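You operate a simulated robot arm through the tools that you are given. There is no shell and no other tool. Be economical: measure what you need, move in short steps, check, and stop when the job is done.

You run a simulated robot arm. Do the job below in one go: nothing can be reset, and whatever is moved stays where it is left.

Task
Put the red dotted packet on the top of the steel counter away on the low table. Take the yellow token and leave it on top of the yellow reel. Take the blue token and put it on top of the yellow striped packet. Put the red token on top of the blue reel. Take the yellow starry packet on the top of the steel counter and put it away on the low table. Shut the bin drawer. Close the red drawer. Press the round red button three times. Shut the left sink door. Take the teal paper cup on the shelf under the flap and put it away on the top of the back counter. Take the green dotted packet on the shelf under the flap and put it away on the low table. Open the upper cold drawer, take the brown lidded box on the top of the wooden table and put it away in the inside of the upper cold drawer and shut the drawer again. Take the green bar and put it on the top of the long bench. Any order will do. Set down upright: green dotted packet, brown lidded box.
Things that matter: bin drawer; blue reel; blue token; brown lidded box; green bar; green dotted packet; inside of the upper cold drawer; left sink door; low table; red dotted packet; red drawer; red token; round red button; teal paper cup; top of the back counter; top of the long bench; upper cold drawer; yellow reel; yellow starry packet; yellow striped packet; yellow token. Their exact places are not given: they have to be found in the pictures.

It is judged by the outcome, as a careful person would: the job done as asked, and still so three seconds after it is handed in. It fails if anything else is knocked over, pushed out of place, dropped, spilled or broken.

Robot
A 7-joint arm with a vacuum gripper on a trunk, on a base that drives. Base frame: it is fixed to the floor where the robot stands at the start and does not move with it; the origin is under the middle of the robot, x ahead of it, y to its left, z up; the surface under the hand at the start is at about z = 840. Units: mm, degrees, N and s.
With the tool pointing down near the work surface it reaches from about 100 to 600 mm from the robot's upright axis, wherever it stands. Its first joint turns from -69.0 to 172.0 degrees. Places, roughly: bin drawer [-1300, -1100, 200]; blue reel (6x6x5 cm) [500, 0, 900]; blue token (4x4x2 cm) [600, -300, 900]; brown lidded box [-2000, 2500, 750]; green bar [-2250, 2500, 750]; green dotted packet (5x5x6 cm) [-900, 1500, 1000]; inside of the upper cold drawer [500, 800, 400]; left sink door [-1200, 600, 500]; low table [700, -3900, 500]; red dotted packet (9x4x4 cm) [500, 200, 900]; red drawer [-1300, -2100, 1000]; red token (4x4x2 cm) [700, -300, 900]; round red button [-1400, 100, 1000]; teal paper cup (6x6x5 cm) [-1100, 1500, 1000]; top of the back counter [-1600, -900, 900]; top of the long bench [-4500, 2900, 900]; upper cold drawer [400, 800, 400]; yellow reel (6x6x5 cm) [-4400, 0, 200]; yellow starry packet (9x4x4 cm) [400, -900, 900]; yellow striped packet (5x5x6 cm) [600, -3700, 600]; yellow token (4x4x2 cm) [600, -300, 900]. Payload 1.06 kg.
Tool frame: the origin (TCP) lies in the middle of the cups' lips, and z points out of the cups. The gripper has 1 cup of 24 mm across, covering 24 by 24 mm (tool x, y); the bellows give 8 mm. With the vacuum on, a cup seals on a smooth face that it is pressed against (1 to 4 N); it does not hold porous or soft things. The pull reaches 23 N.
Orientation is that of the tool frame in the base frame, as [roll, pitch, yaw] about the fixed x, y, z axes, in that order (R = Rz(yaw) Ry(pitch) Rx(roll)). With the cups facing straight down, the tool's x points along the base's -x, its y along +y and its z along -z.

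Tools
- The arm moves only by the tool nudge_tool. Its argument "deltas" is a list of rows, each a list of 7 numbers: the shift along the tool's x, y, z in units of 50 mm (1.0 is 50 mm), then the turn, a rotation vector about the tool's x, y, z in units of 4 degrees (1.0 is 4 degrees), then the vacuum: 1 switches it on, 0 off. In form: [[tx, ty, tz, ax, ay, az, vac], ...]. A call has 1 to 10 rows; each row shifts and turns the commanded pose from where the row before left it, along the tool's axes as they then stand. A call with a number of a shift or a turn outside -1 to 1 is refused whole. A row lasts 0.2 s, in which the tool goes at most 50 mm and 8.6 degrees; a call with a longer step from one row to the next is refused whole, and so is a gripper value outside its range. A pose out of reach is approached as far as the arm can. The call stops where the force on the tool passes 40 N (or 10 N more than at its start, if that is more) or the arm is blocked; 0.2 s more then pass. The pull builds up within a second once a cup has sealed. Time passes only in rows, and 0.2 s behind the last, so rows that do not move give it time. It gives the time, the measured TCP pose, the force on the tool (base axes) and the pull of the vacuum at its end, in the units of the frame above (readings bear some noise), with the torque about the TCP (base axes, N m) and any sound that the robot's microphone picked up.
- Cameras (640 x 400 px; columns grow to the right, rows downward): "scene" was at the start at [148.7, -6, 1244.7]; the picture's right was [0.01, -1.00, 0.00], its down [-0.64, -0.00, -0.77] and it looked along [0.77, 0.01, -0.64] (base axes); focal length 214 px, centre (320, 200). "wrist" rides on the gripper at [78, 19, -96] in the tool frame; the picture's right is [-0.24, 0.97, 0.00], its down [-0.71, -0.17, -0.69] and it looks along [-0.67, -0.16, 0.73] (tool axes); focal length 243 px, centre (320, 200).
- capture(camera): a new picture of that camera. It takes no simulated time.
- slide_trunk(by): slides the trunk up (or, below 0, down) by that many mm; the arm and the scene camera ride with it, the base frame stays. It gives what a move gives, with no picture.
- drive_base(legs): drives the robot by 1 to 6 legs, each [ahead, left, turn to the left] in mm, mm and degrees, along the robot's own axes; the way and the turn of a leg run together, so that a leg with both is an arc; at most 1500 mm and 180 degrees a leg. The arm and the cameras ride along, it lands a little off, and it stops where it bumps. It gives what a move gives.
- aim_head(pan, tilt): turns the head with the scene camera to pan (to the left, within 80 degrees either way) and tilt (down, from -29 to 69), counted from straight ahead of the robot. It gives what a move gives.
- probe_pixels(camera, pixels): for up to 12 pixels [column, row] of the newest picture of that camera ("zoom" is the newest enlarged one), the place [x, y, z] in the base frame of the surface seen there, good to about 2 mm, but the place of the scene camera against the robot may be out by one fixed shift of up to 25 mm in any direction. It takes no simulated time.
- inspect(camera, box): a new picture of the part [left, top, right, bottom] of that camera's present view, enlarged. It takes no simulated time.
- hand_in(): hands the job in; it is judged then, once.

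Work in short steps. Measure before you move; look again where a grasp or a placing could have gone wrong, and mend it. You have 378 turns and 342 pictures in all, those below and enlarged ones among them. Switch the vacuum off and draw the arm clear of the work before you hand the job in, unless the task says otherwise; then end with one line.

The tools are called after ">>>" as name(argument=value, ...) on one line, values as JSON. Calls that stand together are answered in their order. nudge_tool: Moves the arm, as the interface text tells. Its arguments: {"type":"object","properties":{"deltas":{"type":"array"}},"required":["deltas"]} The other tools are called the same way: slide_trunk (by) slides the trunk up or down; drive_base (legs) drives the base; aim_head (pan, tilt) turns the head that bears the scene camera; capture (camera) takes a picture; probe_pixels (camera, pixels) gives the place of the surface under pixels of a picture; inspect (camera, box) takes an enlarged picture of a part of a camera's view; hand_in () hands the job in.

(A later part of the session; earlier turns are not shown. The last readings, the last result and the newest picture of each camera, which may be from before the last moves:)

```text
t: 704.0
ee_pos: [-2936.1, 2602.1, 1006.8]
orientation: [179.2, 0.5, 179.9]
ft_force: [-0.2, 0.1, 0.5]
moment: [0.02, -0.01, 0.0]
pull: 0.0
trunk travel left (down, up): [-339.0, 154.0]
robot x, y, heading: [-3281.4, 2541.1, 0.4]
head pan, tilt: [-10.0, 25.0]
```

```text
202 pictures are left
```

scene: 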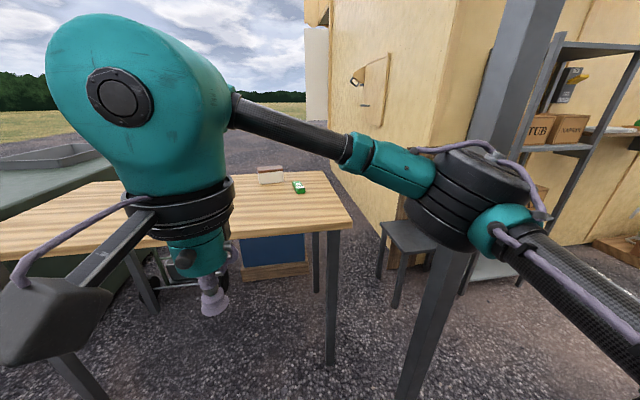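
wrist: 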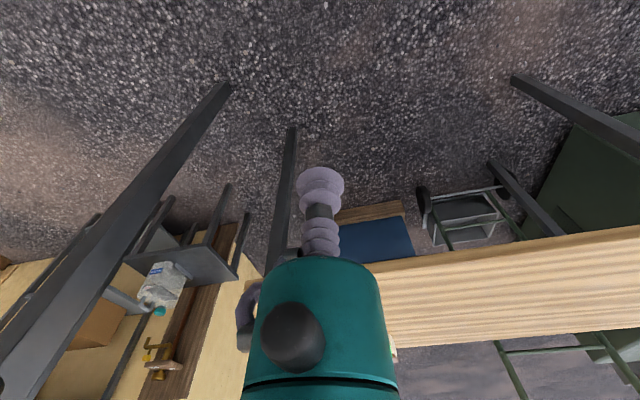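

>>> probe_pixels(camera="scene", pixels=[[299, 185], [270, 168], [270, 177], [262, 175], [285, 175], [345, 225], [305, 170], [385, 222], [430, 250], [400, 225], [270, 240], [420, 240]])

>>> inspect(camera="scene", box=[230, 140, 470, 310])

```text
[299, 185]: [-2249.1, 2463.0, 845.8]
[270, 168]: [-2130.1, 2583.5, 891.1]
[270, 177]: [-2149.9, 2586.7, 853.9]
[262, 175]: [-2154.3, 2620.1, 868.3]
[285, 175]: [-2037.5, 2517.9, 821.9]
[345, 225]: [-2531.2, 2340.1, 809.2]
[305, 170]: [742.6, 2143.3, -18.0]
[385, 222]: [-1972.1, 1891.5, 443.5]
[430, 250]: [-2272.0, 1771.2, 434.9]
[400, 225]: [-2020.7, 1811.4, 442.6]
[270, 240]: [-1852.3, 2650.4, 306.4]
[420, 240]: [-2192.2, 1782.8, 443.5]
```

```text
2.35 times, centred on (350, 225) of scene
```

zoom: 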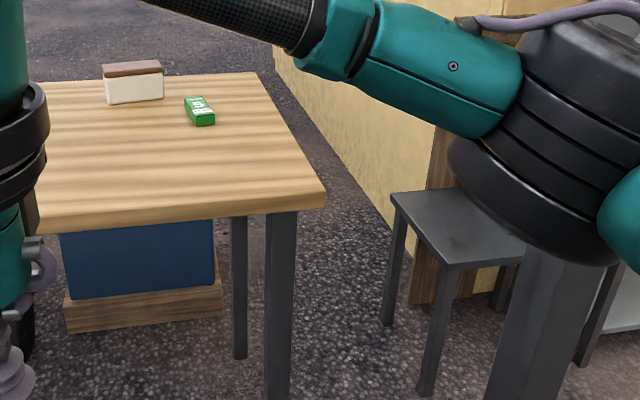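

I look straight down in front to measure the robot's own base (the black cylinders seen before).

>>> aim_head(pan=0, tilt=69)

>>> capture(camera="scene")

```text
t: 705.1
ee_pos: [-2936.2, 2601.3, 1006.3]
orientation: [179.3, 0.4, 179.9]
ft_force: [0.1, 0.7, 0.5]
moment: [0.02, 0.01, -0.01]
pull: 0.2
trunk travel left (down, up): [-339.0, 154.0]
robot x, y, heading: [-3281.0, 2538.8, 0.1]
head pan, tilt: [0.0, 68.8]
```

```text
200 pictures are left
```

scene: 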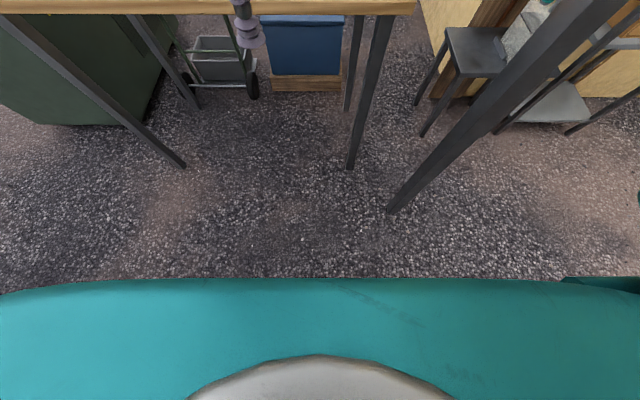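

I lower the trunk to see over the shoulder's edge.

>>> slide_trunk(by=-240)

>>> capture(camera="scene")

>>> probe_pixels(camera="scene", pixels=[[265, 290], [275, 300], [365, 290], [375, 300], [320, 300], [320, 290], [270, 280], [360, 280], [580, 300]])

```text
t: 707.6
ee_pos: [-2935.3, 2600.9, 766.4]
orientation: [179.1, 0.4, 179.8]
ft_force: [0.3, 0.3, 1.3]
moment: [-0.01, -0.05, 0.01]
pull: 0.0
trunk travel left (down, up): [-99.0, 394.0]
robot x, y, heading: [-3281.2, 2541.8, 0.6]
head pan, tilt: [0.0, 68.8]
```

```text
199 pictures are left
```

scene: 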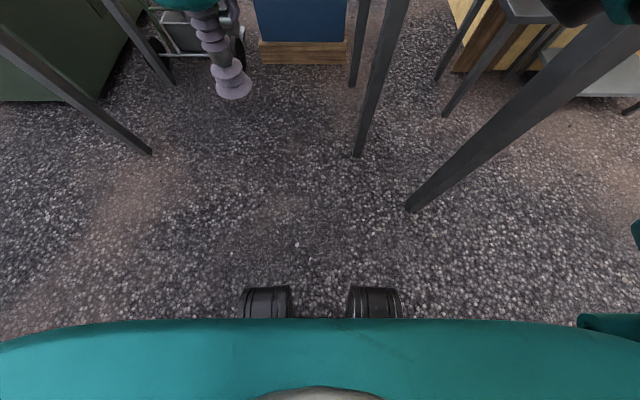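

```text
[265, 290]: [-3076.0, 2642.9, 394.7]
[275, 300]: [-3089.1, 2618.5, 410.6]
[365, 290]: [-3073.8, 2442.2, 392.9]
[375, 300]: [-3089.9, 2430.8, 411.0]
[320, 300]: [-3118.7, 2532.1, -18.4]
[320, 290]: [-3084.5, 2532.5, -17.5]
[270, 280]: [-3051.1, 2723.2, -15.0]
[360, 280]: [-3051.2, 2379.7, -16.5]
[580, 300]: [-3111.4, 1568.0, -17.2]
```

The base is low (≲410 mm) with its front ~230 ahead; so it can go partly under the table between the legs, and the trunk's front is ≤160 mm from the axis. I raise the trunk and approach at y≈2690.

>>> slide_trunk(by=225)

>>> drive_base(legs=[[0, 170, -0.4], [400, 0, 0]])

>>> capture(camera="wrist")

>>> capture(camera="scene")

```text
t: 710.0
ee_pos: [-2935.7, 2600.8, 991.3]
orientation: [179.2, 0.4, 180.0]
ft_force: [-0.2, 0.3, -0.9]
moment: [0.02, -0.01, -0.02]
pull: 0.1
trunk travel left (down, up): [-324.0, 169.0]
robot x, y, heading: [-3281.4, 2537.6, 0.3]
head pan, tilt: [0.0, 68.8]
```

```text
t: 714.2
ee_pos: [-2537.6, 2765.6, 991.5]
orientation: [179.2, 0.4, 179.5]
ft_force: [-0.8, 0.3, -0.4]
moment: [0.0, 0.03, 0.02]
pull: 0.2
trunk travel left (down, up): [-324.0, 169.0]
robot x, y, heading: [-2880.9, 2711.5, -0.1]
head pan, tilt: [0.0, 68.8]
```

```text
198 pictures are left
```

wrist: 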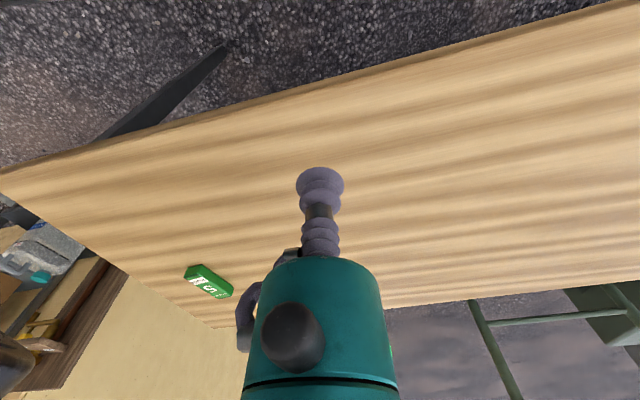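

```text
197 pictures are left
```

scene: 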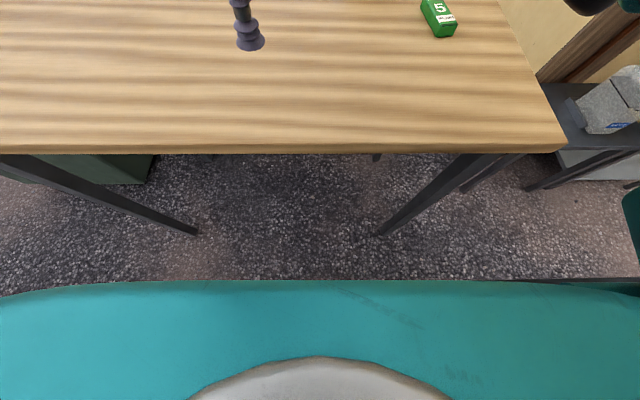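

I probe the table legs' feet and the green bar.

>>> probe_pixels(camera="scene", pixels=[[384, 232], [193, 232], [430, 190], [440, 12], [120, 205], [560, 148], [300, 151]])

>>> probe_pixels(camera="wrist", pixels=[[208, 283], [188, 270], [230, 293], [200, 267], [100, 150], [400, 90], [300, 290], [170, 270]])

```text
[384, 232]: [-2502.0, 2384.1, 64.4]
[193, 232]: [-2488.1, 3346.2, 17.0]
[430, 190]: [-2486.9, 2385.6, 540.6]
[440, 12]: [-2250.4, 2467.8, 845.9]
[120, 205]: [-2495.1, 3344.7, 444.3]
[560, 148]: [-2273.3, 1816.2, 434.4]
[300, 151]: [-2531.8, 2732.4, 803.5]
```

```text
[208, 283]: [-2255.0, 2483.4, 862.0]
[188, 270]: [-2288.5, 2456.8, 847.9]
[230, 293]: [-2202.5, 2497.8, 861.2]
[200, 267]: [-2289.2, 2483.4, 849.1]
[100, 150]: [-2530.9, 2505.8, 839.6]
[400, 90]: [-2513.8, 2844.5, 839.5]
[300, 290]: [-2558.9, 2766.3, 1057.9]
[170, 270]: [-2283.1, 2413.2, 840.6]
```

Legs at y≈2384 and 3345; the base fits. I drive 140 ahead, 30 right, and extend the tool toward the bar.

>>> drive_base(legs=[[140, -30, 0]])

>>> nudge_tool(deltas=[[-0.3, -0.9, 0, 0, 0, 0, 0], [-0.3, -0.9, 0, 0, 0, 0, 0], [-0.3, -0.9, 0, 0, 0, 0, 0], [-0.4, -0.85, 0, 0, 0, 0, 0], [-0.4, -0.85, 0, 0, 0, 0, 0]])

>>> capture(camera="wrist")

```text
t: 715.5
ee_pos: [-2398.0, 2736.4, 991.6]
orientation: [179.2, 0.4, 179.3]
ft_force: [0.4, 1.2, -0.4]
moment: [0.02, -0.01, 0.0]
pull: 0.0
trunk travel left (down, up): [-324.0, 169.0]
robot x, y, heading: [-2745.4, 2679.6, 0.1]
head pan, tilt: [0.0, 68.8]
```

```text
t: 716.7
ee_pos: [-2316.8, 2513.2, 985.6]
orientation: [179.2, 0.6, 179.4]
ft_force: [0.5, 0.6, -0.1]
moment: [0.01, -0.03, 0.01]
pull: 0.1
trunk travel left (down, up): [-324.0, 169.0]
robot x, y, heading: [-2742.9, 2677.5, 0.1]
head pan, tilt: [0.0, 68.8]
```

```text
196 pictures are left
```

wrist: 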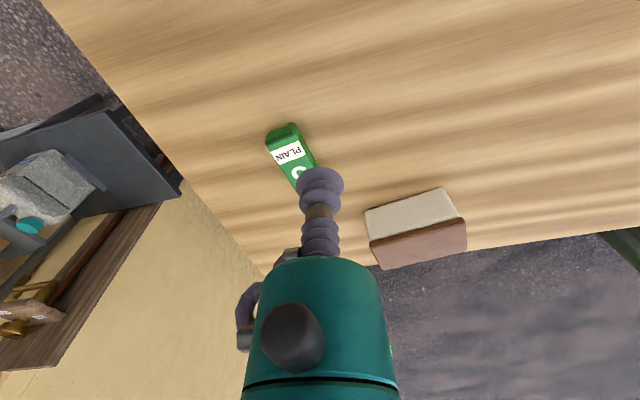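

>>> probe_pixels(camera="wrist", pixels=[[272, 143], [298, 135], [292, 155], [295, 180], [312, 165], [415, 245], [375, 240], [385, 268], [465, 220], [462, 248]])

```text
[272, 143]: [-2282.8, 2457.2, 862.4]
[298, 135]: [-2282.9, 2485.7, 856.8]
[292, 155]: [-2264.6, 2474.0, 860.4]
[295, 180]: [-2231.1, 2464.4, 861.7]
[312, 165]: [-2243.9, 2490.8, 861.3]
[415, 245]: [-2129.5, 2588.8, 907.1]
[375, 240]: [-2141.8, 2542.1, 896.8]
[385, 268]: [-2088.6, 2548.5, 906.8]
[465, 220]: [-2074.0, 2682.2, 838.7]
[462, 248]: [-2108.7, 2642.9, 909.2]
```

Bar centre ≈ (-2243,2478), top 861.5. Move above, lower to z≈890 and check.

>>> nudge_tool(deltas=[[-0.74, -0.35, 0, 0, 0, 0, 0], [-0.74, -0.35, 0, 0, 0, 0, 0], [0, 0, 0.9, 0, 0, 0, 0], [0, 0, 0.8, 0, 0, 0, 0]])

>>> capture(camera="wrist")

```text
t: 717.7
ee_pos: [-2242.8, 2480.5, 903.5]
orientation: [179.1, 0.4, 179.3]
ft_force: [0.5, 0.1, -0.2]
moment: [-0.01, 0.0, 0.01]
pull: 0.0
trunk travel left (down, up): [-324.0, 169.0]
robot x, y, heading: [-2744.6, 2678.6, -0.4]
head pan, tilt: [0.0, 68.8]
```

```text
195 pictures are left
```

wrist: 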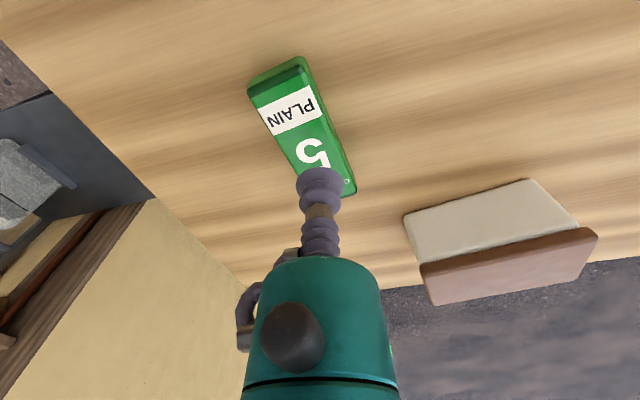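

>>> probe_pixels(camera="wrist", pixels=[[352, 186], [255, 98], [305, 70], [312, 140], [345, 160], [285, 150]])

```text
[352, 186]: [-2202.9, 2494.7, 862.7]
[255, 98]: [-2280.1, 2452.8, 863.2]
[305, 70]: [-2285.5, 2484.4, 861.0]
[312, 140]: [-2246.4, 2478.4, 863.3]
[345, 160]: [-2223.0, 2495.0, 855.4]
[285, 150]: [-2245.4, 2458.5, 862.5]
```

Bar centre ≈ (-2242,2475). Press with vacuum.

>>> nudge_tool(deltas=[[0, -0.1, 0.4, 0, 0, 0, 1], [0, 0, 0.36, 0, 0, 0, 1], [0, 0, 0.08, 0, 0, 0, 1], [0, 0, 0.06, 0, 0, 0, 1], [0, 0, 0, 0, 0, 0, 1], [0, 0, 0, 0, 0, 0, 1]])

```text
t: 719.1
ee_pos: [-2242.4, 2476.1, 859.7]
orientation: [179.2, 0.6, 179.3]
ft_force: [2.2, 1.0, 16.1]
moment: [-0.09, 0.12, 0.02]
pull: 23.3
trunk travel left (down, up): [-324.0, 169.0]
robot x, y, heading: [-2745.5, 2675.8, -0.4]
head pan, tilt: [0.0, 68.8]
```

Sealed. Lift, retract, back away, turn round toward the long bench.

>>> nudge_tool(deltas=[[0, 0, -0.3, 0, 0, 0, 1], [0, 0, -0.9, 0, 0, 0, 1], [0, 0, -0.9, 0, 0, 0, 1], [0.8, 0.4, -0.3, 0, 0, 0, 1], [0.8, 0.5, 0, 0, 0, 0, 1], [0.8, 0.5, 0, 0, 0, 0, 1], [0.5, 0.6, 0, 0, 0, 0, 1], [0, 0.6, 0, 0, 0, 0, 1]])

>>> drive_base(legs=[[-500, 0, 0], [0, 0, 90], [0, 0, 90]])

>>> aim_head(pan=0, tilt=25)

>>> capture(camera="scene")

```text
t: 720.9
ee_pos: [-2385.6, 2606.5, 980.4]
orientation: [179.2, 0.4, 179.2]
ft_force: [0.3, -0.5, -0.1]
moment: [0.01, 0.04, -0.01]
pull: 23.1
trunk travel left (down, up): [-324.0, 169.0]
robot x, y, heading: [-2747.3, 2676.9, -0.4]
head pan, tilt: [0.0, 68.8]
```

```text
t: 731.5
ee_pos: [-3599.2, 2751.4, 979.9]
orientation: [179.1, 0.5, -0.5]
ft_force: [0.2, -0.1, -0.5]
moment: [-0.02, 0.02, -0.01]
pull: 22.7
trunk travel left (down, up): [-324.0, 169.0]
robot x, y, heading: [-3242.8, 2681.5, 179.4]
head pan, tilt: [0.0, 68.8]
```

```text
t: 732.6
ee_pos: [-3599.3, 2750.5, 980.9]
orientation: [179.2, 0.5, -0.7]
ft_force: [-0.8, 0.5, -1.0]
moment: [-0.03, -0.01, 0.02]
pull: 23.1
trunk travel left (down, up): [-324.0, 169.0]
robot x, y, heading: [-3240.4, 2682.4, 179.6]
head pan, tilt: [0.0, 25.0]
```

```text
194 pictures are left
```

scene: 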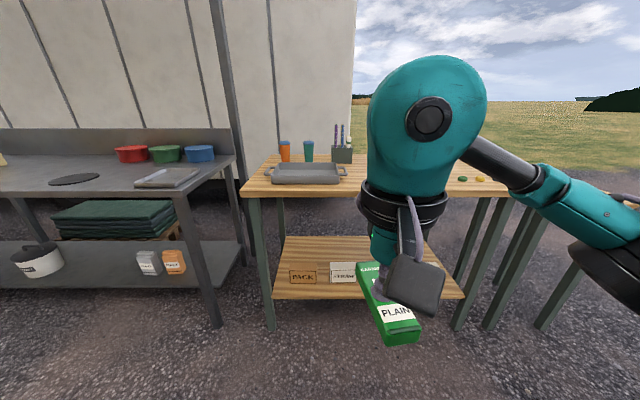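

I probe the bench top for edge, extent and free area.

>>> probe_pixels(camera="scene", pixels=[[300, 192], [350, 192], [360, 180], [455, 190], [250, 190], [475, 192], [463, 178], [300, 165], [305, 172], [200, 170], [352, 170], [500, 195]])

>>> inspect(camera="scene", box=[230, 130, 560, 210])

```text
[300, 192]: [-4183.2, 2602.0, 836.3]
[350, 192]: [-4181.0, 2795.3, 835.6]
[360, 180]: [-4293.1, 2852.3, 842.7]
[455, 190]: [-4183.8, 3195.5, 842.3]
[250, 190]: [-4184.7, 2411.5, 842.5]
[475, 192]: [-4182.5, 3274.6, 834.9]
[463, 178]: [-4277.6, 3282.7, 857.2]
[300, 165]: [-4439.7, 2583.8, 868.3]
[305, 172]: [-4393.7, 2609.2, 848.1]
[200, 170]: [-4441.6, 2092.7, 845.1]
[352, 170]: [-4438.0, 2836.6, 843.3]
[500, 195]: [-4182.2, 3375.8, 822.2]
```

```text
1.94 times, centred on (395, 170) of scene
```

zoom: 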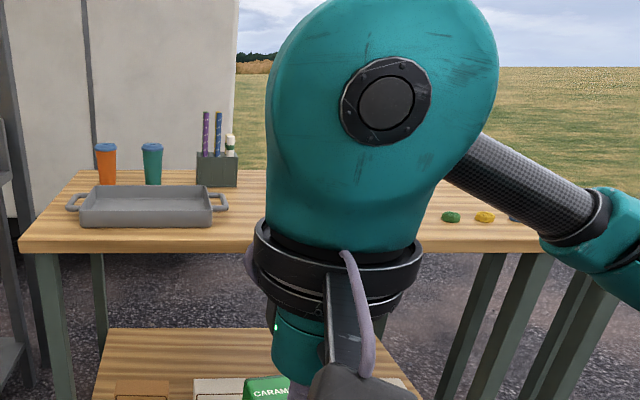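

Bench top z≈859, edge x≈-4183. I drive forward 480 and right 170 so the tool nears the middle, then view from the wrist.

>>> drive_base(legs=[[480, -170, 0]])

>>> capture(camera="wrist")

>>> aim_head(pan=0, tilt=40)

>>> capture(camera="scene")

```text
t: 735.6
ee_pos: [-4077.0, 2920.9, 979.1]
orientation: [179.2, 0.5, -0.4]
ft_force: [-0.1, 1.0, -0.9]
moment: [0.02, -0.01, 0.01]
pull: 23.1
trunk travel left (down, up): [-324.0, 169.0]
robot x, y, heading: [-3712.5, 2853.1, -179.8]
head pan, tilt: [0.0, 25.0]
```

```text
192 pictures are left
```

wrist: 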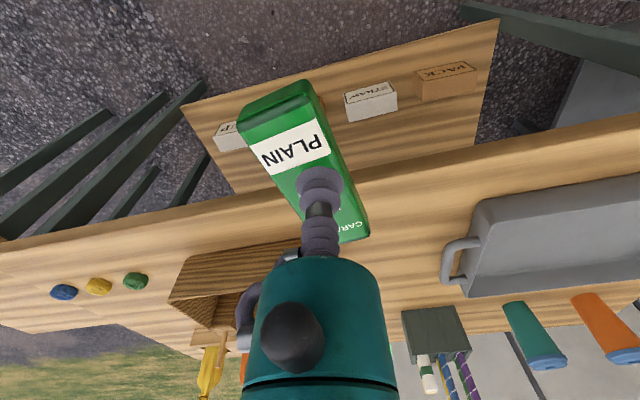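

```text
t: 736.3
ee_pos: [-4076.5, 2921.3, 980.0]
orientation: [179.2, 0.5, -0.3]
ft_force: [0.0, 0.1, -0.7]
moment: [-0.01, -0.01, -0.04]
pull: 22.9
trunk travel left (down, up): [-324.0, 169.0]
robot x, y, heading: [-3721.3, 2850.7, -179.8]
head pan, tilt: [0.0, 40.0]
```

```text
191 pictures are left
```

scene: 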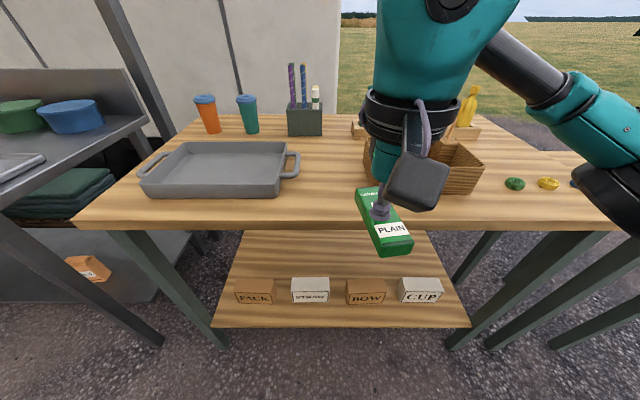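

There is free wood between the tray and the wicker basket near (335,185). I probe.

>>> probe_pixels(camera="scene", pixels=[[335, 200], [335, 170], [303, 165], [372, 170], [300, 195], [365, 150], [335, 222], [375, 185], [450, 200], [485, 165], [450, 225]])

>>> probe_pixels(camera="wrist", pixels=[[420, 200], [380, 230], [450, 250], [420, 260], [200, 300], [180, 260], [150, 230]])

```text
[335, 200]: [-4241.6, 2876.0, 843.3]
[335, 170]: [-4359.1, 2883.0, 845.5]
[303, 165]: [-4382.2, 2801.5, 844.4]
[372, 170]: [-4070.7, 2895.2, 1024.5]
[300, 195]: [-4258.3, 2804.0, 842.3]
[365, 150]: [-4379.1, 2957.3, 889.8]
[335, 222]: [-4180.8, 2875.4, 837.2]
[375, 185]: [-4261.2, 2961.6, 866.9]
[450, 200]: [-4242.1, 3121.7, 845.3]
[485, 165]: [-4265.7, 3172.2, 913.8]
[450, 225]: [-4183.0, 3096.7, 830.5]
```

```text
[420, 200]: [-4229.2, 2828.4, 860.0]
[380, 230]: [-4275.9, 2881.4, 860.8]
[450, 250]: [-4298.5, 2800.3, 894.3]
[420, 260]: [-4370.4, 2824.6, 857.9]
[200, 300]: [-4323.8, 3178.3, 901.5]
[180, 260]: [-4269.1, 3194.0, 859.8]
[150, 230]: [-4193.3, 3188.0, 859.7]
```

Gap y 2800–2960 is free; I place at (-4270,2880). Move and lower to TCP≈895.

>>> nudge_tool(deltas=[[-0.8, 0.16, 0, 0, 0, 0, 1], [-0.8, 0.16, 0, 0, 0, 0, 1], [-0.8, 0.16, 0, 0, 0, 0, 1], [-0.8, 0.16, 0, 0, 0, 0, 1], [-0.66, 0.16, 0, 0, 0, 0, 1], [0, 0, 0.9, 0, 0, 0, 1], [0, 0, 0.7, 0, 0, 0, 1], [0, 0, 0, 0, 0, 0, 1]])

>>> capture(camera="wrist")

```text
t: 738.1
ee_pos: [-4270.0, 2879.0, 902.8]
orientation: [179.2, 0.6, -0.2]
ft_force: [0.1, -0.5, -1.4]
moment: [0.03, -0.03, -0.01]
pull: 22.4
trunk travel left (down, up): [-324.0, 169.0]
robot x, y, heading: [-3713.9, 2850.3, -179.9]
head pan, tilt: [0.0, 40.0]
```

```text
190 pictures are left
```

wrist: 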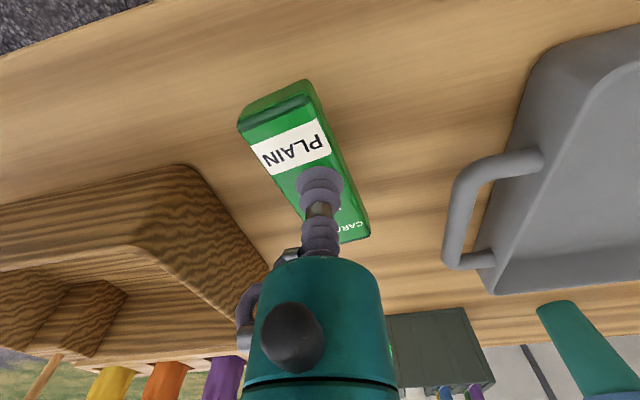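

Clear of tray and basket. Lower to contact.

>>> nudge_tool(deltas=[[0, 0, 0.3, 0, 0, 0, 1], [0, 0, 0.08, 0, 0, 0, 1], [0, 0, 0.06, 0, 0, 0, 1], [0, 0, 0, 0, 0, 0, 1]])

```text
t: 739.1
ee_pos: [-4271.4, 2878.2, 881.5]
orientation: [179.1, 0.6, -0.3]
ft_force: [-3.5, -1.8, 14.5]
moment: [0.05, -0.09, 0.02]
pull: 22.7
trunk travel left (down, up): [-324.0, 169.0]
robot x, y, heading: [-3714.8, 2850.8, -179.9]
head pan, tilt: [0.0, 40.0]
```

Contact; release and lift.

>>> nudge_tool(deltas=[[0, 0, -0.05, 0, 0, 0, 0], [0, 0, 0, 0, 0, 0, 0], [0, 0, 0, 0, 0, 0, 0], [0, 0, 0, 0, 0, 0, 0], [0, 0, -0.2, 0, 0, 0, 0], [0, 0, -0.9, 0, 0, 0, 0], [0, 0, -0.9, 0, 0, 0, 0], [0.9, 0, 0, 0, 0, 0, 0], [0.9, 0, 0, 0, 0, 0, 0]])

>>> capture(camera="wrist")

```text
t: 741.1
ee_pos: [-4178.7, 2880.8, 981.0]
orientation: [179.1, 0.4, -0.4]
ft_force: [-0.2, 0.2, -0.7]
moment: [0.04, -0.01, 0.0]
pull: 0.0
trunk travel left (down, up): [-324.0, 169.0]
robot x, y, heading: [-3716.3, 2852.2, -179.7]
head pan, tilt: [0.0, 40.0]
```

```text
189 pictures are left
```

wrist: 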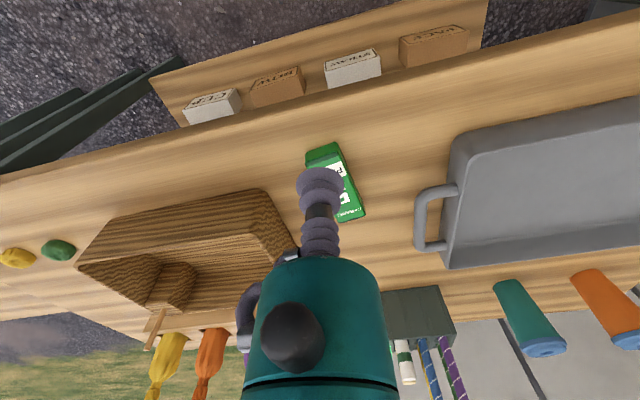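

The green bar lies on the long bench. Now the brown box: back off, turn to face +x, and approach the wooden table at y≈2690.

>>> nudge_tool(deltas=[[0.9, 0.3, 0, 0, 0, 0, 0], [0.9, 0.3, 0, 0, 0, 0, 0]])

>>> drive_base(legs=[[-450, 0, 0], [0, 0, -90], [0, 0, -90]])

```text
t: 741.7
ee_pos: [-4089.4, 2850.3, 980.0]
orientation: [179.2, 0.5, -0.4]
ft_force: [0.3, 0.4, 0.0]
moment: [0.04, -0.01, 0.03]
pull: 0.1
trunk travel left (down, up): [-324.0, 169.0]
robot x, y, heading: [-3716.4, 2853.3, -180.1]
head pan, tilt: [0.0, 40.0]
```

```text
t: 752.0
ee_pos: [-2897.9, 2869.2, 979.8]
orientation: [179.2, 0.5, -178.2]
ft_force: [0.3, 0.1, 0.1]
moment: [-0.03, 0.03, -0.01]
pull: 0.0
trunk travel left (down, up): [-324.0, 169.0]
robot x, y, heading: [-3274.2, 2855.9, 2.5]
head pan, tilt: [0.0, 40.0]
```

>>> drive_base(legs=[[0, -165, -2.5], [530, 0, 0]])

>>> capture(camera="scene")

>>> capture(camera="wrist")

```text
t: 756.8
ee_pos: [-2367.5, 2689.1, 981.2]
orientation: [179.2, 0.6, 179.7]
ft_force: [0.7, -1.2, 0.7]
moment: [0.0, -0.02, 0.02]
pull: 0.0
trunk travel left (down, up): [-324.0, 169.0]
robot x, y, heading: [-2743.5, 2687.8, 0.3]
head pan, tilt: [0.0, 40.0]
```

```text
188 pictures are left
```

scene: 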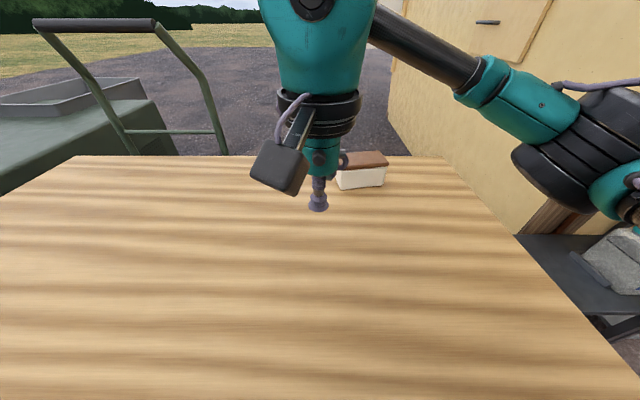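

```text
187 pictures are left
```

wrist: 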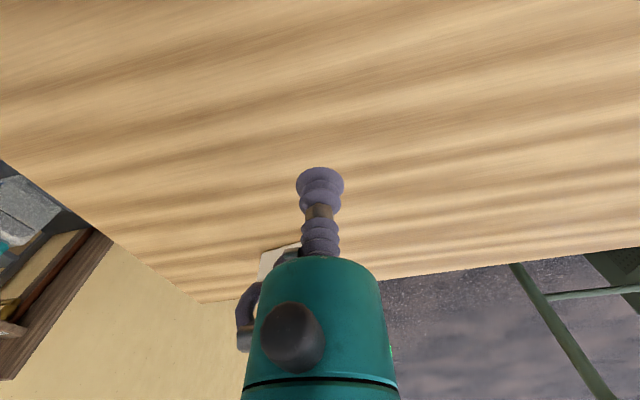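

Box at (362,172). I creep 20 mm ahead, extend to x≈-2220 and look.

>>> drive_base(legs=[[20, 0, -0.3]])

>>> nudge_tool(deltas=[[-0.85, -0.5, 0, 0, 0, 0, 0], [-0.85, -0.5, 0, 0, 0, 0, 0], [-0.85, -0.5, 0, 0, 0, 0, 0]])

>>> capture(camera="wrist")

```text
t: 757.5
ee_pos: [-2347.6, 2687.0, 980.5]
orientation: [179.2, 0.4, 179.3]
ft_force: [-0.2, -0.7, -0.7]
moment: [-0.01, -0.01, 0.03]
pull: 0.0
trunk travel left (down, up): [-324.0, 169.0]
robot x, y, heading: [-2726.2, 2687.3, -0.2]
head pan, tilt: [0.0, 40.0]
```

```text
t: 758.4
ee_pos: [-2219.2, 2610.5, 978.6]
orientation: [179.1, 0.6, 179.5]
ft_force: [-0.1, -0.1, 0.2]
moment: [-0.05, -0.01, -0.01]
pull: 0.1
trunk travel left (down, up): [-324.0, 169.0]
robot x, y, heading: [-2720.6, 2687.4, -0.2]
head pan, tilt: [0.0, 40.0]
```

```text
186 pictures are left
```

wrist: 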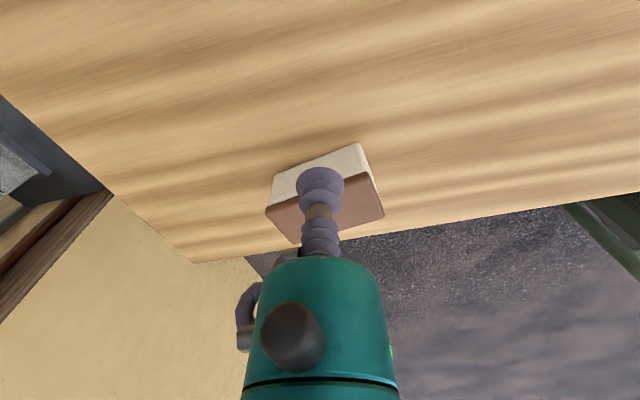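

>>> probe_pixels(camera="wrist", pixels=[[268, 208], [368, 176], [382, 213], [296, 240], [350, 200], [290, 220], [360, 217]])

```text
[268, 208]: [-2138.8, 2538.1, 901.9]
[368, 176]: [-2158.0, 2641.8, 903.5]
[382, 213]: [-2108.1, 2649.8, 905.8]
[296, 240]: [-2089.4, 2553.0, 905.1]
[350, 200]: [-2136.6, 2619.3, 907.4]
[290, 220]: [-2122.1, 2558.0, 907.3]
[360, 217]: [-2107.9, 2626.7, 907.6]
```

Lid centre ≈ (-2124,2595), top 907. I extend with a 5° outward tilt at z≈940.

>>> nudge_tool(deltas=[[-0.5, -0.1, 0.3, 0, -0.6, 0, 0], [-0.5, -0.1, 0.3, 0, -0.7, 0, 0], [-0.5, -0.1, 0.1, 0, 0, 0, 0], [-0.4, 0, 0, 0, 0, 0, 0]])

>>> capture(camera="wrist")

```text
t: 759.4
ee_pos: [-2122.6, 2594.6, 951.1]
orientation: [179.2, 5.7, 179.3]
ft_force: [0.1, -0.3, -0.4]
moment: [-0.01, 0.01, -0.03]
pull: 0.0
trunk travel left (down, up): [-324.0, 169.0]
robot x, y, heading: [-2724.1, 2688.6, -0.0]
head pan, tilt: [0.0, 40.0]
```

```text
185 pictures are left
```

wrist: 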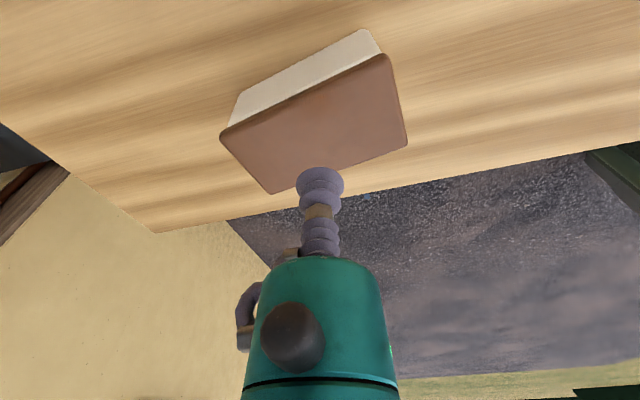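

>>> probe_pixels(camera="wrist", pixels=[[318, 132], [225, 138], [385, 62], [404, 147], [270, 190]])

```text
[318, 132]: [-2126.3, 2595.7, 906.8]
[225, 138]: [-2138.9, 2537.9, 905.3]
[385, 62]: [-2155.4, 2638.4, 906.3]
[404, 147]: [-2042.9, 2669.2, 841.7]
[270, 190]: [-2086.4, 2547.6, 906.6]
```

Centred. Press down with vacuum (44 mm).

>>> nudge_tool(deltas=[[0.04, 0, 0.4, 0, 0, 0, 1], [0.04, 0, 0.36, 0, 0, 0, 1], [0, 0, 0.12, 0, 0, 0, 1], [0, 0, 0.06, 0, 0, 0, 1], [0, 0, 0, 0, 0, 0, 1], [0, 0, 0, 0, 0, 0, 1], [0, 0, 0, 0, 0, 0, 1]])

```text
t: 761.0
ee_pos: [-2124.7, 2595.5, 904.9]
orientation: [179.2, 5.9, 179.2]
ft_force: [7.4, -2.9, 17.6]
moment: [-0.04, 0.13, -0.02]
pull: 23.5
trunk travel left (down, up): [-324.0, 169.0]
robot x, y, heading: [-2722.8, 2688.9, -0.1]
head pan, tilt: [0.0, 40.0]
```

Sealed. Lift a little and check that the whole box comes.

>>> nudge_tool(deltas=[[0, 0, -0.2, 0, 0, 0, 1], [0, 0, -0.4, 0, 0, 0, 1], [0.3, 0, -0.4, 0, 0.7, 0, 1], [0.5, 0, 0, 0, 0.7, 0, 1], [0.5, 0, -0.4, 0, 0, 0, 1]])

>>> capture(camera="wrist")

>>> capture(camera="scene")

```text
t: 762.1
ee_pos: [-2194.1, 2594.8, 971.9]
orientation: [179.2, 0.1, 179.4]
ft_force: [-0.5, -0.4, -3.9]
moment: [0.0, 0.02, 0.02]
pull: 22.7
trunk travel left (down, up): [-324.0, 169.0]
robot x, y, heading: [-2724.5, 2687.6, -0.2]
head pan, tilt: [0.0, 40.0]
```

```text
184 pictures are left
```

wrist: 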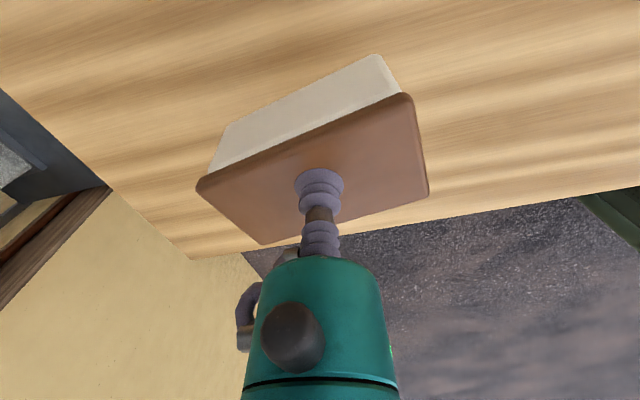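

```text
183 pictures are left
```

scene: 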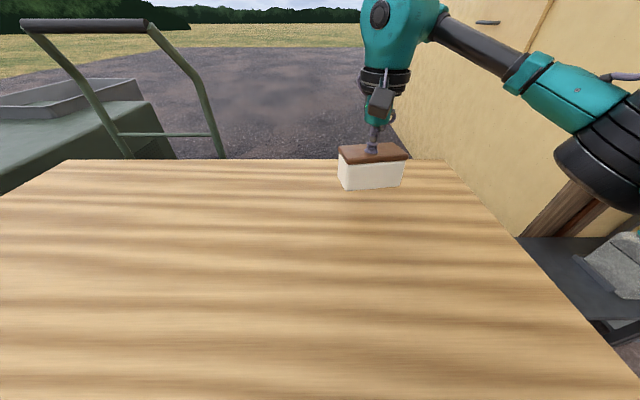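

The whole box is held (~0.4 kg). I retract, back out, and drive the long way round: south along x≈-3300, then east, then in through the door.

>>> nudge_tool(deltas=[[0.8, 0.3, -0.3, 0, 0, 0, 1], [0.8, 0.3, -0.3, 0, 0, 0, 1], [0.8, 0.3, 0, 0, 0, 0, 1], [0.8, 0.3, 0, 0, 0, 0, 1]])

>>> drive_base(legs=[[-570, 0, 0], [0, -1000, 0], [0, -1000, 0]])

>>> drive_base(legs=[[0, -1000, 0], [0, -1000, 0]])

```text
t: 763.1
ee_pos: [-2355.0, 2658.2, 1002.1]
orientation: [179.2, 0.2, 179.4]
ft_force: [0.3, -0.4, -4.2]
moment: [0.0, 0.02, 0.02]
pull: 23.3
trunk travel left (down, up): [-324.0, 169.0]
robot x, y, heading: [-2724.0, 2687.4, -0.1]
head pan, tilt: [0.0, 40.0]
```

```text
t: 783.8
ee_pos: [-2927.2, 669.4, 1003.4]
orientation: [179.3, 0.2, 179.9]
ft_force: [0.4, -0.9, -3.7]
moment: [0.01, 0.04, 0.01]
pull: 22.6
trunk travel left (down, up): [-324.0, 169.0]
robot x, y, heading: [-3298.1, 694.3, 0.5]
head pan, tilt: [0.0, 40.0]
```

```text
t: 801.5
ee_pos: [-2930.2, -1322.8, 1003.4]
orientation: [179.1, 0.1, 179.7]
ft_force: [-0.2, -0.6, -3.8]
moment: [0.0, 0.05, -0.03]
pull: 22.7
trunk travel left (down, up): [-324.0, 169.0]
robot x, y, heading: [-3299.0, -1296.1, 0.2]
head pan, tilt: [0.0, 40.0]
```

>>> drive_base(legs=[[0, -1100, 0], [0, -1200, 0]])

>>> drive_base(legs=[[1400, 0, 0], [1420, 0, 0]])

>>> aim_head(pan=60, tilt=20)

>>> capture(camera="scene")

```text
t: 821.9
ee_pos: [-2906.2, -3635.5, 1003.1]
orientation: [179.2, 0.2, 179.9]
ft_force: [0.3, 0.3, -3.8]
moment: [0.0, 0.07, 0.02]
pull: 22.7
trunk travel left (down, up): [-324.0, 169.0]
robot x, y, heading: [-3279.1, -3613.9, 0.2]
head pan, tilt: [0.0, 40.0]
```

```text
t: 835.5
ee_pos: [-100.1, -3572.1, 1002.6]
orientation: [179.3, 0.1, -178.3]
ft_force: [0.0, 0.2, -3.9]
moment: [0.02, 0.03, 0.04]
pull: 23.5
trunk travel left (down, up): [-324.0, 169.0]
robot x, y, heading: [-472.6, -3556.4, 2.2]
head pan, tilt: [0.0, 40.0]
```

```text
t: 836.8
ee_pos: [-100.9, -3572.5, 1004.3]
orientation: [179.3, 0.2, -178.3]
ft_force: [0.1, 0.4, -4.1]
moment: [0.02, 0.04, 0.01]
pull: 23.1
trunk travel left (down, up): [-324.0, 169.0]
robot x, y, heading: [-475.5, -3559.0, 2.0]
head pan, tilt: [60.0, 20.0]
```

```text
182 pictures are left
```

scene: 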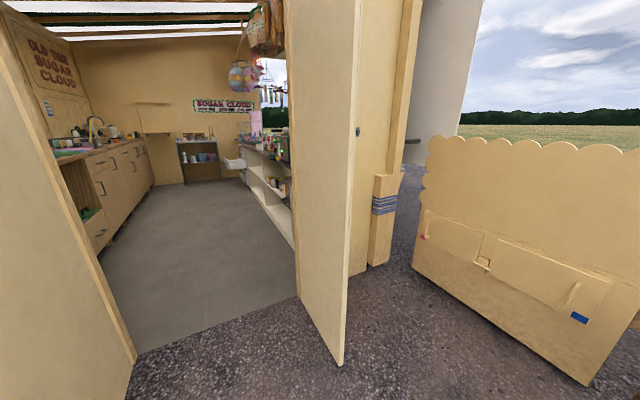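

Door clear. I fix heading and drive in (left) to y≈700.

>>> drive_base(legs=[[0, 0, -2], [0, 1000, 0], [0, 1000, 0]])

>>> drive_base(legs=[[0, 1100, 0], [0, 1100, 0]])

>>> aim_head(pan=0, tilt=45)

>>> capture(camera="scene")

```text
t: 855.0
ee_pos: [-120.5, -1583.8, 1003.3]
orientation: [179.2, 0.0, 179.8]
ft_force: [0.3, 0.1, -3.6]
moment: [-0.01, 0.04, -0.03]
pull: 22.8
trunk travel left (down, up): [-324.0, 169.0]
robot x, y, heading: [-486.9, -1551.8, 0.1]
head pan, tilt: [60.0, 20.0]
```

```text
t: 874.4
ee_pos: [-108.5, 597.3, 1002.7]
orientation: [179.2, 0.1, 178.6]
ft_force: [0.6, 0.5, -4.0]
moment: [0.02, 0.06, 0.01]
pull: 23.0
trunk travel left (down, up): [-324.0, 169.0]
robot x, y, heading: [-480.8, 632.1, -0.9]
head pan, tilt: [60.0, 20.0]
```

```text
t: 875.7
ee_pos: [-108.9, 597.9, 1002.0]
orientation: [179.1, 0.1, 178.6]
ft_force: [0.8, 1.0, -3.1]
moment: [0.02, 0.05, 0.01]
pull: 23.2
trunk travel left (down, up): [-324.0, 169.0]
robot x, y, heading: [-479.2, 630.9, -1.0]
head pan, tilt: [0.0, 45.0]
```

```text
181 pictures are left
```

scene: 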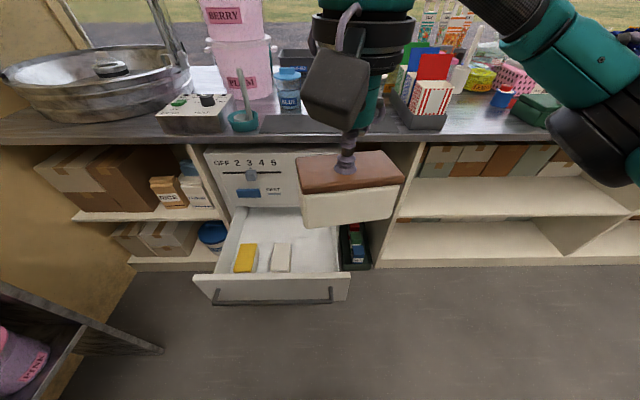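

The drawer holds a yellow and a white block at left; the right half looks free. I probe.

>>> probe_pixels(camera="scene", pixels=[[245, 255], [281, 255], [310, 258], [300, 240], [275, 278], [350, 278], [210, 272], [338, 250], [272, 215], [290, 262], [320, 265]])

>>> inspect(camera="scene", box=[190, 190, 380, 310])

```text
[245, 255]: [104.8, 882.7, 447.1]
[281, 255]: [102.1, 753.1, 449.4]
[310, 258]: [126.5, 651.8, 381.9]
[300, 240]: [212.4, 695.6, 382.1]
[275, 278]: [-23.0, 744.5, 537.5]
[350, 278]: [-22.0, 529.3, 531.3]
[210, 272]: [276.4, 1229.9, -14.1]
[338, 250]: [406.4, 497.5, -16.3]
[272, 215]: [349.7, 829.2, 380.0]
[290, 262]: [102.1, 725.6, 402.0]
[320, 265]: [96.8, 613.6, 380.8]
```

```text
3.33 times, centred on (285, 250) of scene
```

zoom: 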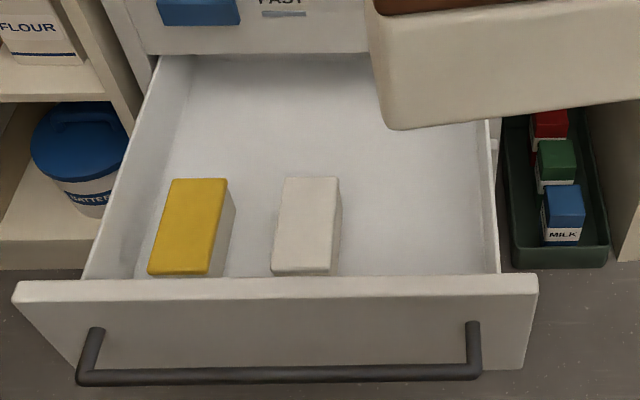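

Drawer floor z≈397; free right part y 575–715. I go forward 125, left 52 (heading +1), then lower the trunk.

>>> drive_base(legs=[[125, 52, 1]])

>>> slide_trunk(by=-160)

>>> slide_trunk(by=-155)

>>> capture(camera="scene")

>>> capture(camera="wrist")

```text
t: 877.0
ee_pos: [14.8, 657.3, 1003.2]
orientation: [179.2, 0.0, 179.6]
ft_force: [-0.4, 0.8, -3.2]
moment: [-0.02, 0.03, 0.02]
pull: 23.0
trunk travel left (down, up): [-324.0, 169.0]
robot x, y, heading: [-355.7, 683.5, 0.3]
head pan, tilt: [0.0, 45.0]
```

```text
t: 878.8
ee_pos: [14.7, 655.7, 843.3]
orientation: [179.3, 0.0, 179.6]
ft_force: [0.3, 0.4, -4.2]
moment: [0.03, 0.04, -0.02]
pull: 22.6
trunk travel left (down, up): [-164.0, 329.0]
robot x, y, heading: [-357.1, 680.8, 0.2]
head pan, tilt: [0.0, 45.0]
```

```text
t: 880.6
ee_pos: [15.2, 655.7, 688.4]
orientation: [179.1, -0.2, 179.4]
ft_force: [-0.6, 0.5, -4.1]
moment: [0.03, 0.01, 0.03]
pull: 23.0
trunk travel left (down, up): [-9.0, 484.0]
robot x, y, heading: [-353.0, 683.3, 0.0]
head pan, tilt: [0.0, 45.0]
```

```text
179 pictures are left
```

scene: 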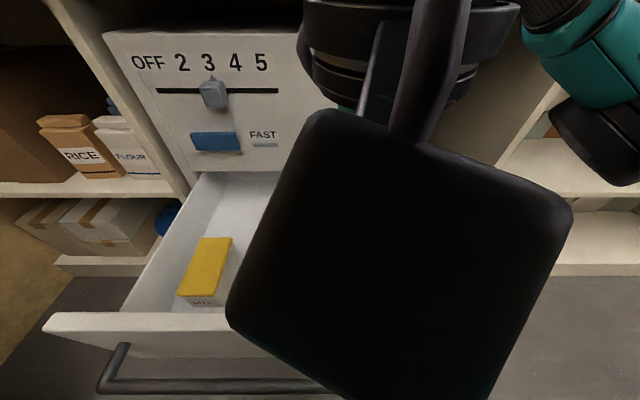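

```text
178 pictures are left
```

wrist: 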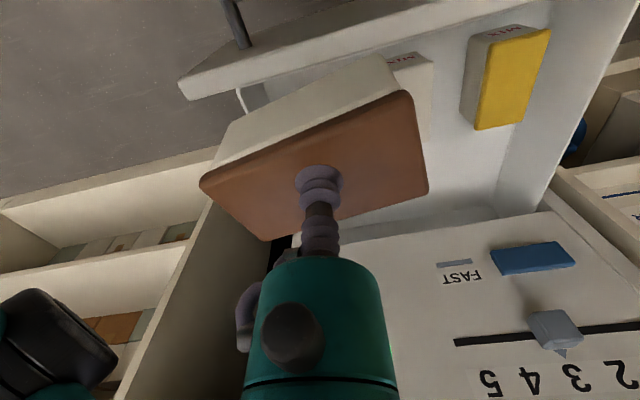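

I move the box forward over the drawer and square it (9.5°).

>>> nudge_tool(deltas=[[-0.7, -0.05, 0, 0, 0, 0.8, 1], [-0.7, -0.05, 0, 0, 0, 0.8, 1], [-0.7, -0.05, 0, 0, 0, 0.8, 1], [0, 0, 0.8, 0, 0, 0, 1], [0, 0, 0, 0, 0, 0, 1]])

>>> capture(camera="wrist")

>>> capture(camera="scene")

```text
t: 881.8
ee_pos: [117.4, 642.8, 646.8]
orientation: [179.2, 0.0, 170.0]
ft_force: [0.4, -0.2, -4.6]
moment: [0.02, 0.03, 0.0]
pull: 23.2
trunk travel left (down, up): [-9.0, 484.0]
robot x, y, heading: [-354.2, 683.7, 0.3]
head pan, tilt: [0.0, 45.0]
```

```text
177 pictures are left
```

wrist: 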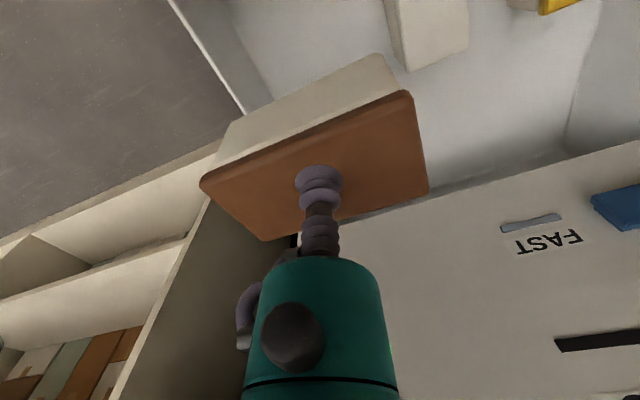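

```text
176 pictures are left
```

scene: 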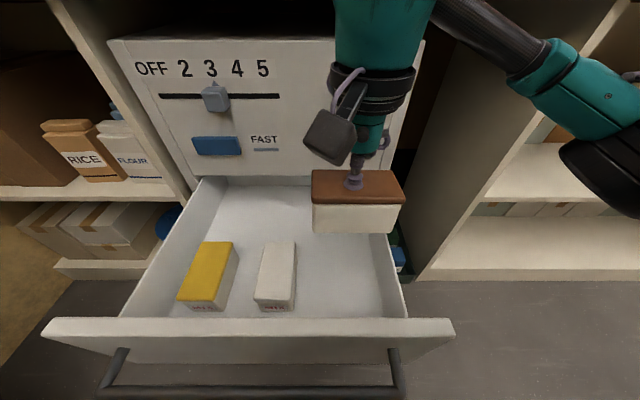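

I probe the drawer's right inner wall and the white block's near side.

>>> probe_pixels(camera="wrist", pixels=[[235, 50], [215, 40], [262, 60], [300, 50], [405, 65], [400, 40], [460, 150], [470, 40]])

>>> probe_pixels(camera="scene", pixels=[[340, 280], [398, 290], [405, 310], [383, 250], [294, 290], [350, 250]])

```text
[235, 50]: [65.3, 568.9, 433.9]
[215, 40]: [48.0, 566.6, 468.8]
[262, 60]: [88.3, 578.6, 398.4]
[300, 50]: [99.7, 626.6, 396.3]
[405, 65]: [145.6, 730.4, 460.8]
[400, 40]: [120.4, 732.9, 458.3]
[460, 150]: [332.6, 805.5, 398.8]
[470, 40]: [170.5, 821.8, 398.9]
```

```text
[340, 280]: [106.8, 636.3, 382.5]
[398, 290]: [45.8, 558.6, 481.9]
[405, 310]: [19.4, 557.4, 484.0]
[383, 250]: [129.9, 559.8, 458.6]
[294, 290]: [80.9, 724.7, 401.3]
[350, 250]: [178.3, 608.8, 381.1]
```

Free gap y 568–730, centre 649. I shift +6 and lower to TCP ≈ 475.

>>> nudge_tool(deltas=[[0, 0.12, 0.5, 0, 0, 0, 1], [0, 0, 0.8, 0, 0, 0, 1], [0, 0, 0.8, 0, 0, 0, 1], [0, 0, 0.8, 0, 0, 0, 1], [0, 0, 0.5, 0, 0, 0, 1], [0, 0, 0, 0, 0, 0, 1]])

>>> capture(camera="scene")

>>> capture(camera="wrist")

```text
t: 883.2
ee_pos: [119.7, 652.8, 478.0]
orientation: [179.2, -0.1, 170.2]
ft_force: [-0.7, 0.6, -3.8]
moment: [0.04, 0.04, -0.01]
pull: 22.9
trunk travel left (down, up): [-9.0, 484.0]
robot x, y, heading: [-353.1, 685.1, 0.0]
head pan, tilt: [0.0, 45.0]
```

```text
175 pictures are left
```

scene: 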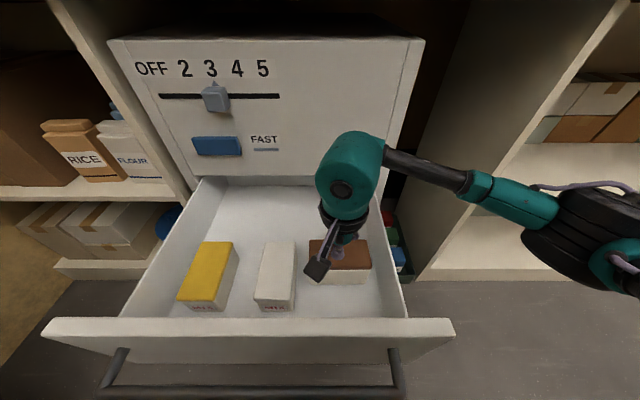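

```text
174 pictures are left
```

wrist: 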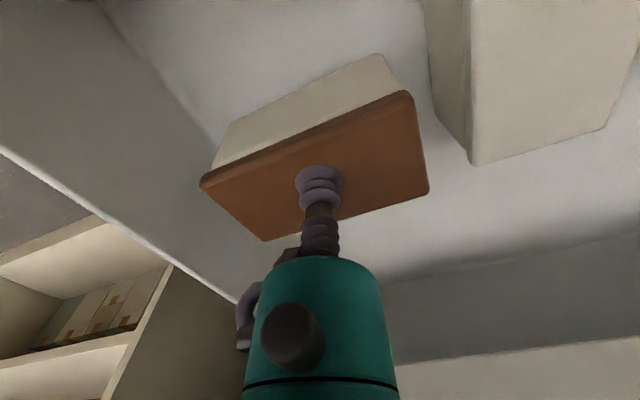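

Box is inside, between wall and block. Lower to contact.

>>> nudge_tool(deltas=[[0, 0, 0.14, 0, 0, 0, 1], [0, 0, 0.08, 0, 0, 0, 1], [0, 0, 0.05, 0, 0, 0, 1], [0, 0, 0, 0, 0, 0, 1]])

```text
t: 884.2
ee_pos: [119.5, 652.3, 465.5]
orientation: [179.1, 0.1, 170.0]
ft_force: [1.7, 4.1, 9.4]
moment: [-0.09, -0.1, 0.07]
pull: 23.0
trunk travel left (down, up): [-9.0, 484.0]
robot x, y, heading: [-358.6, 682.8, 0.0]
head pan, tilt: [0.0, 45.0]
```

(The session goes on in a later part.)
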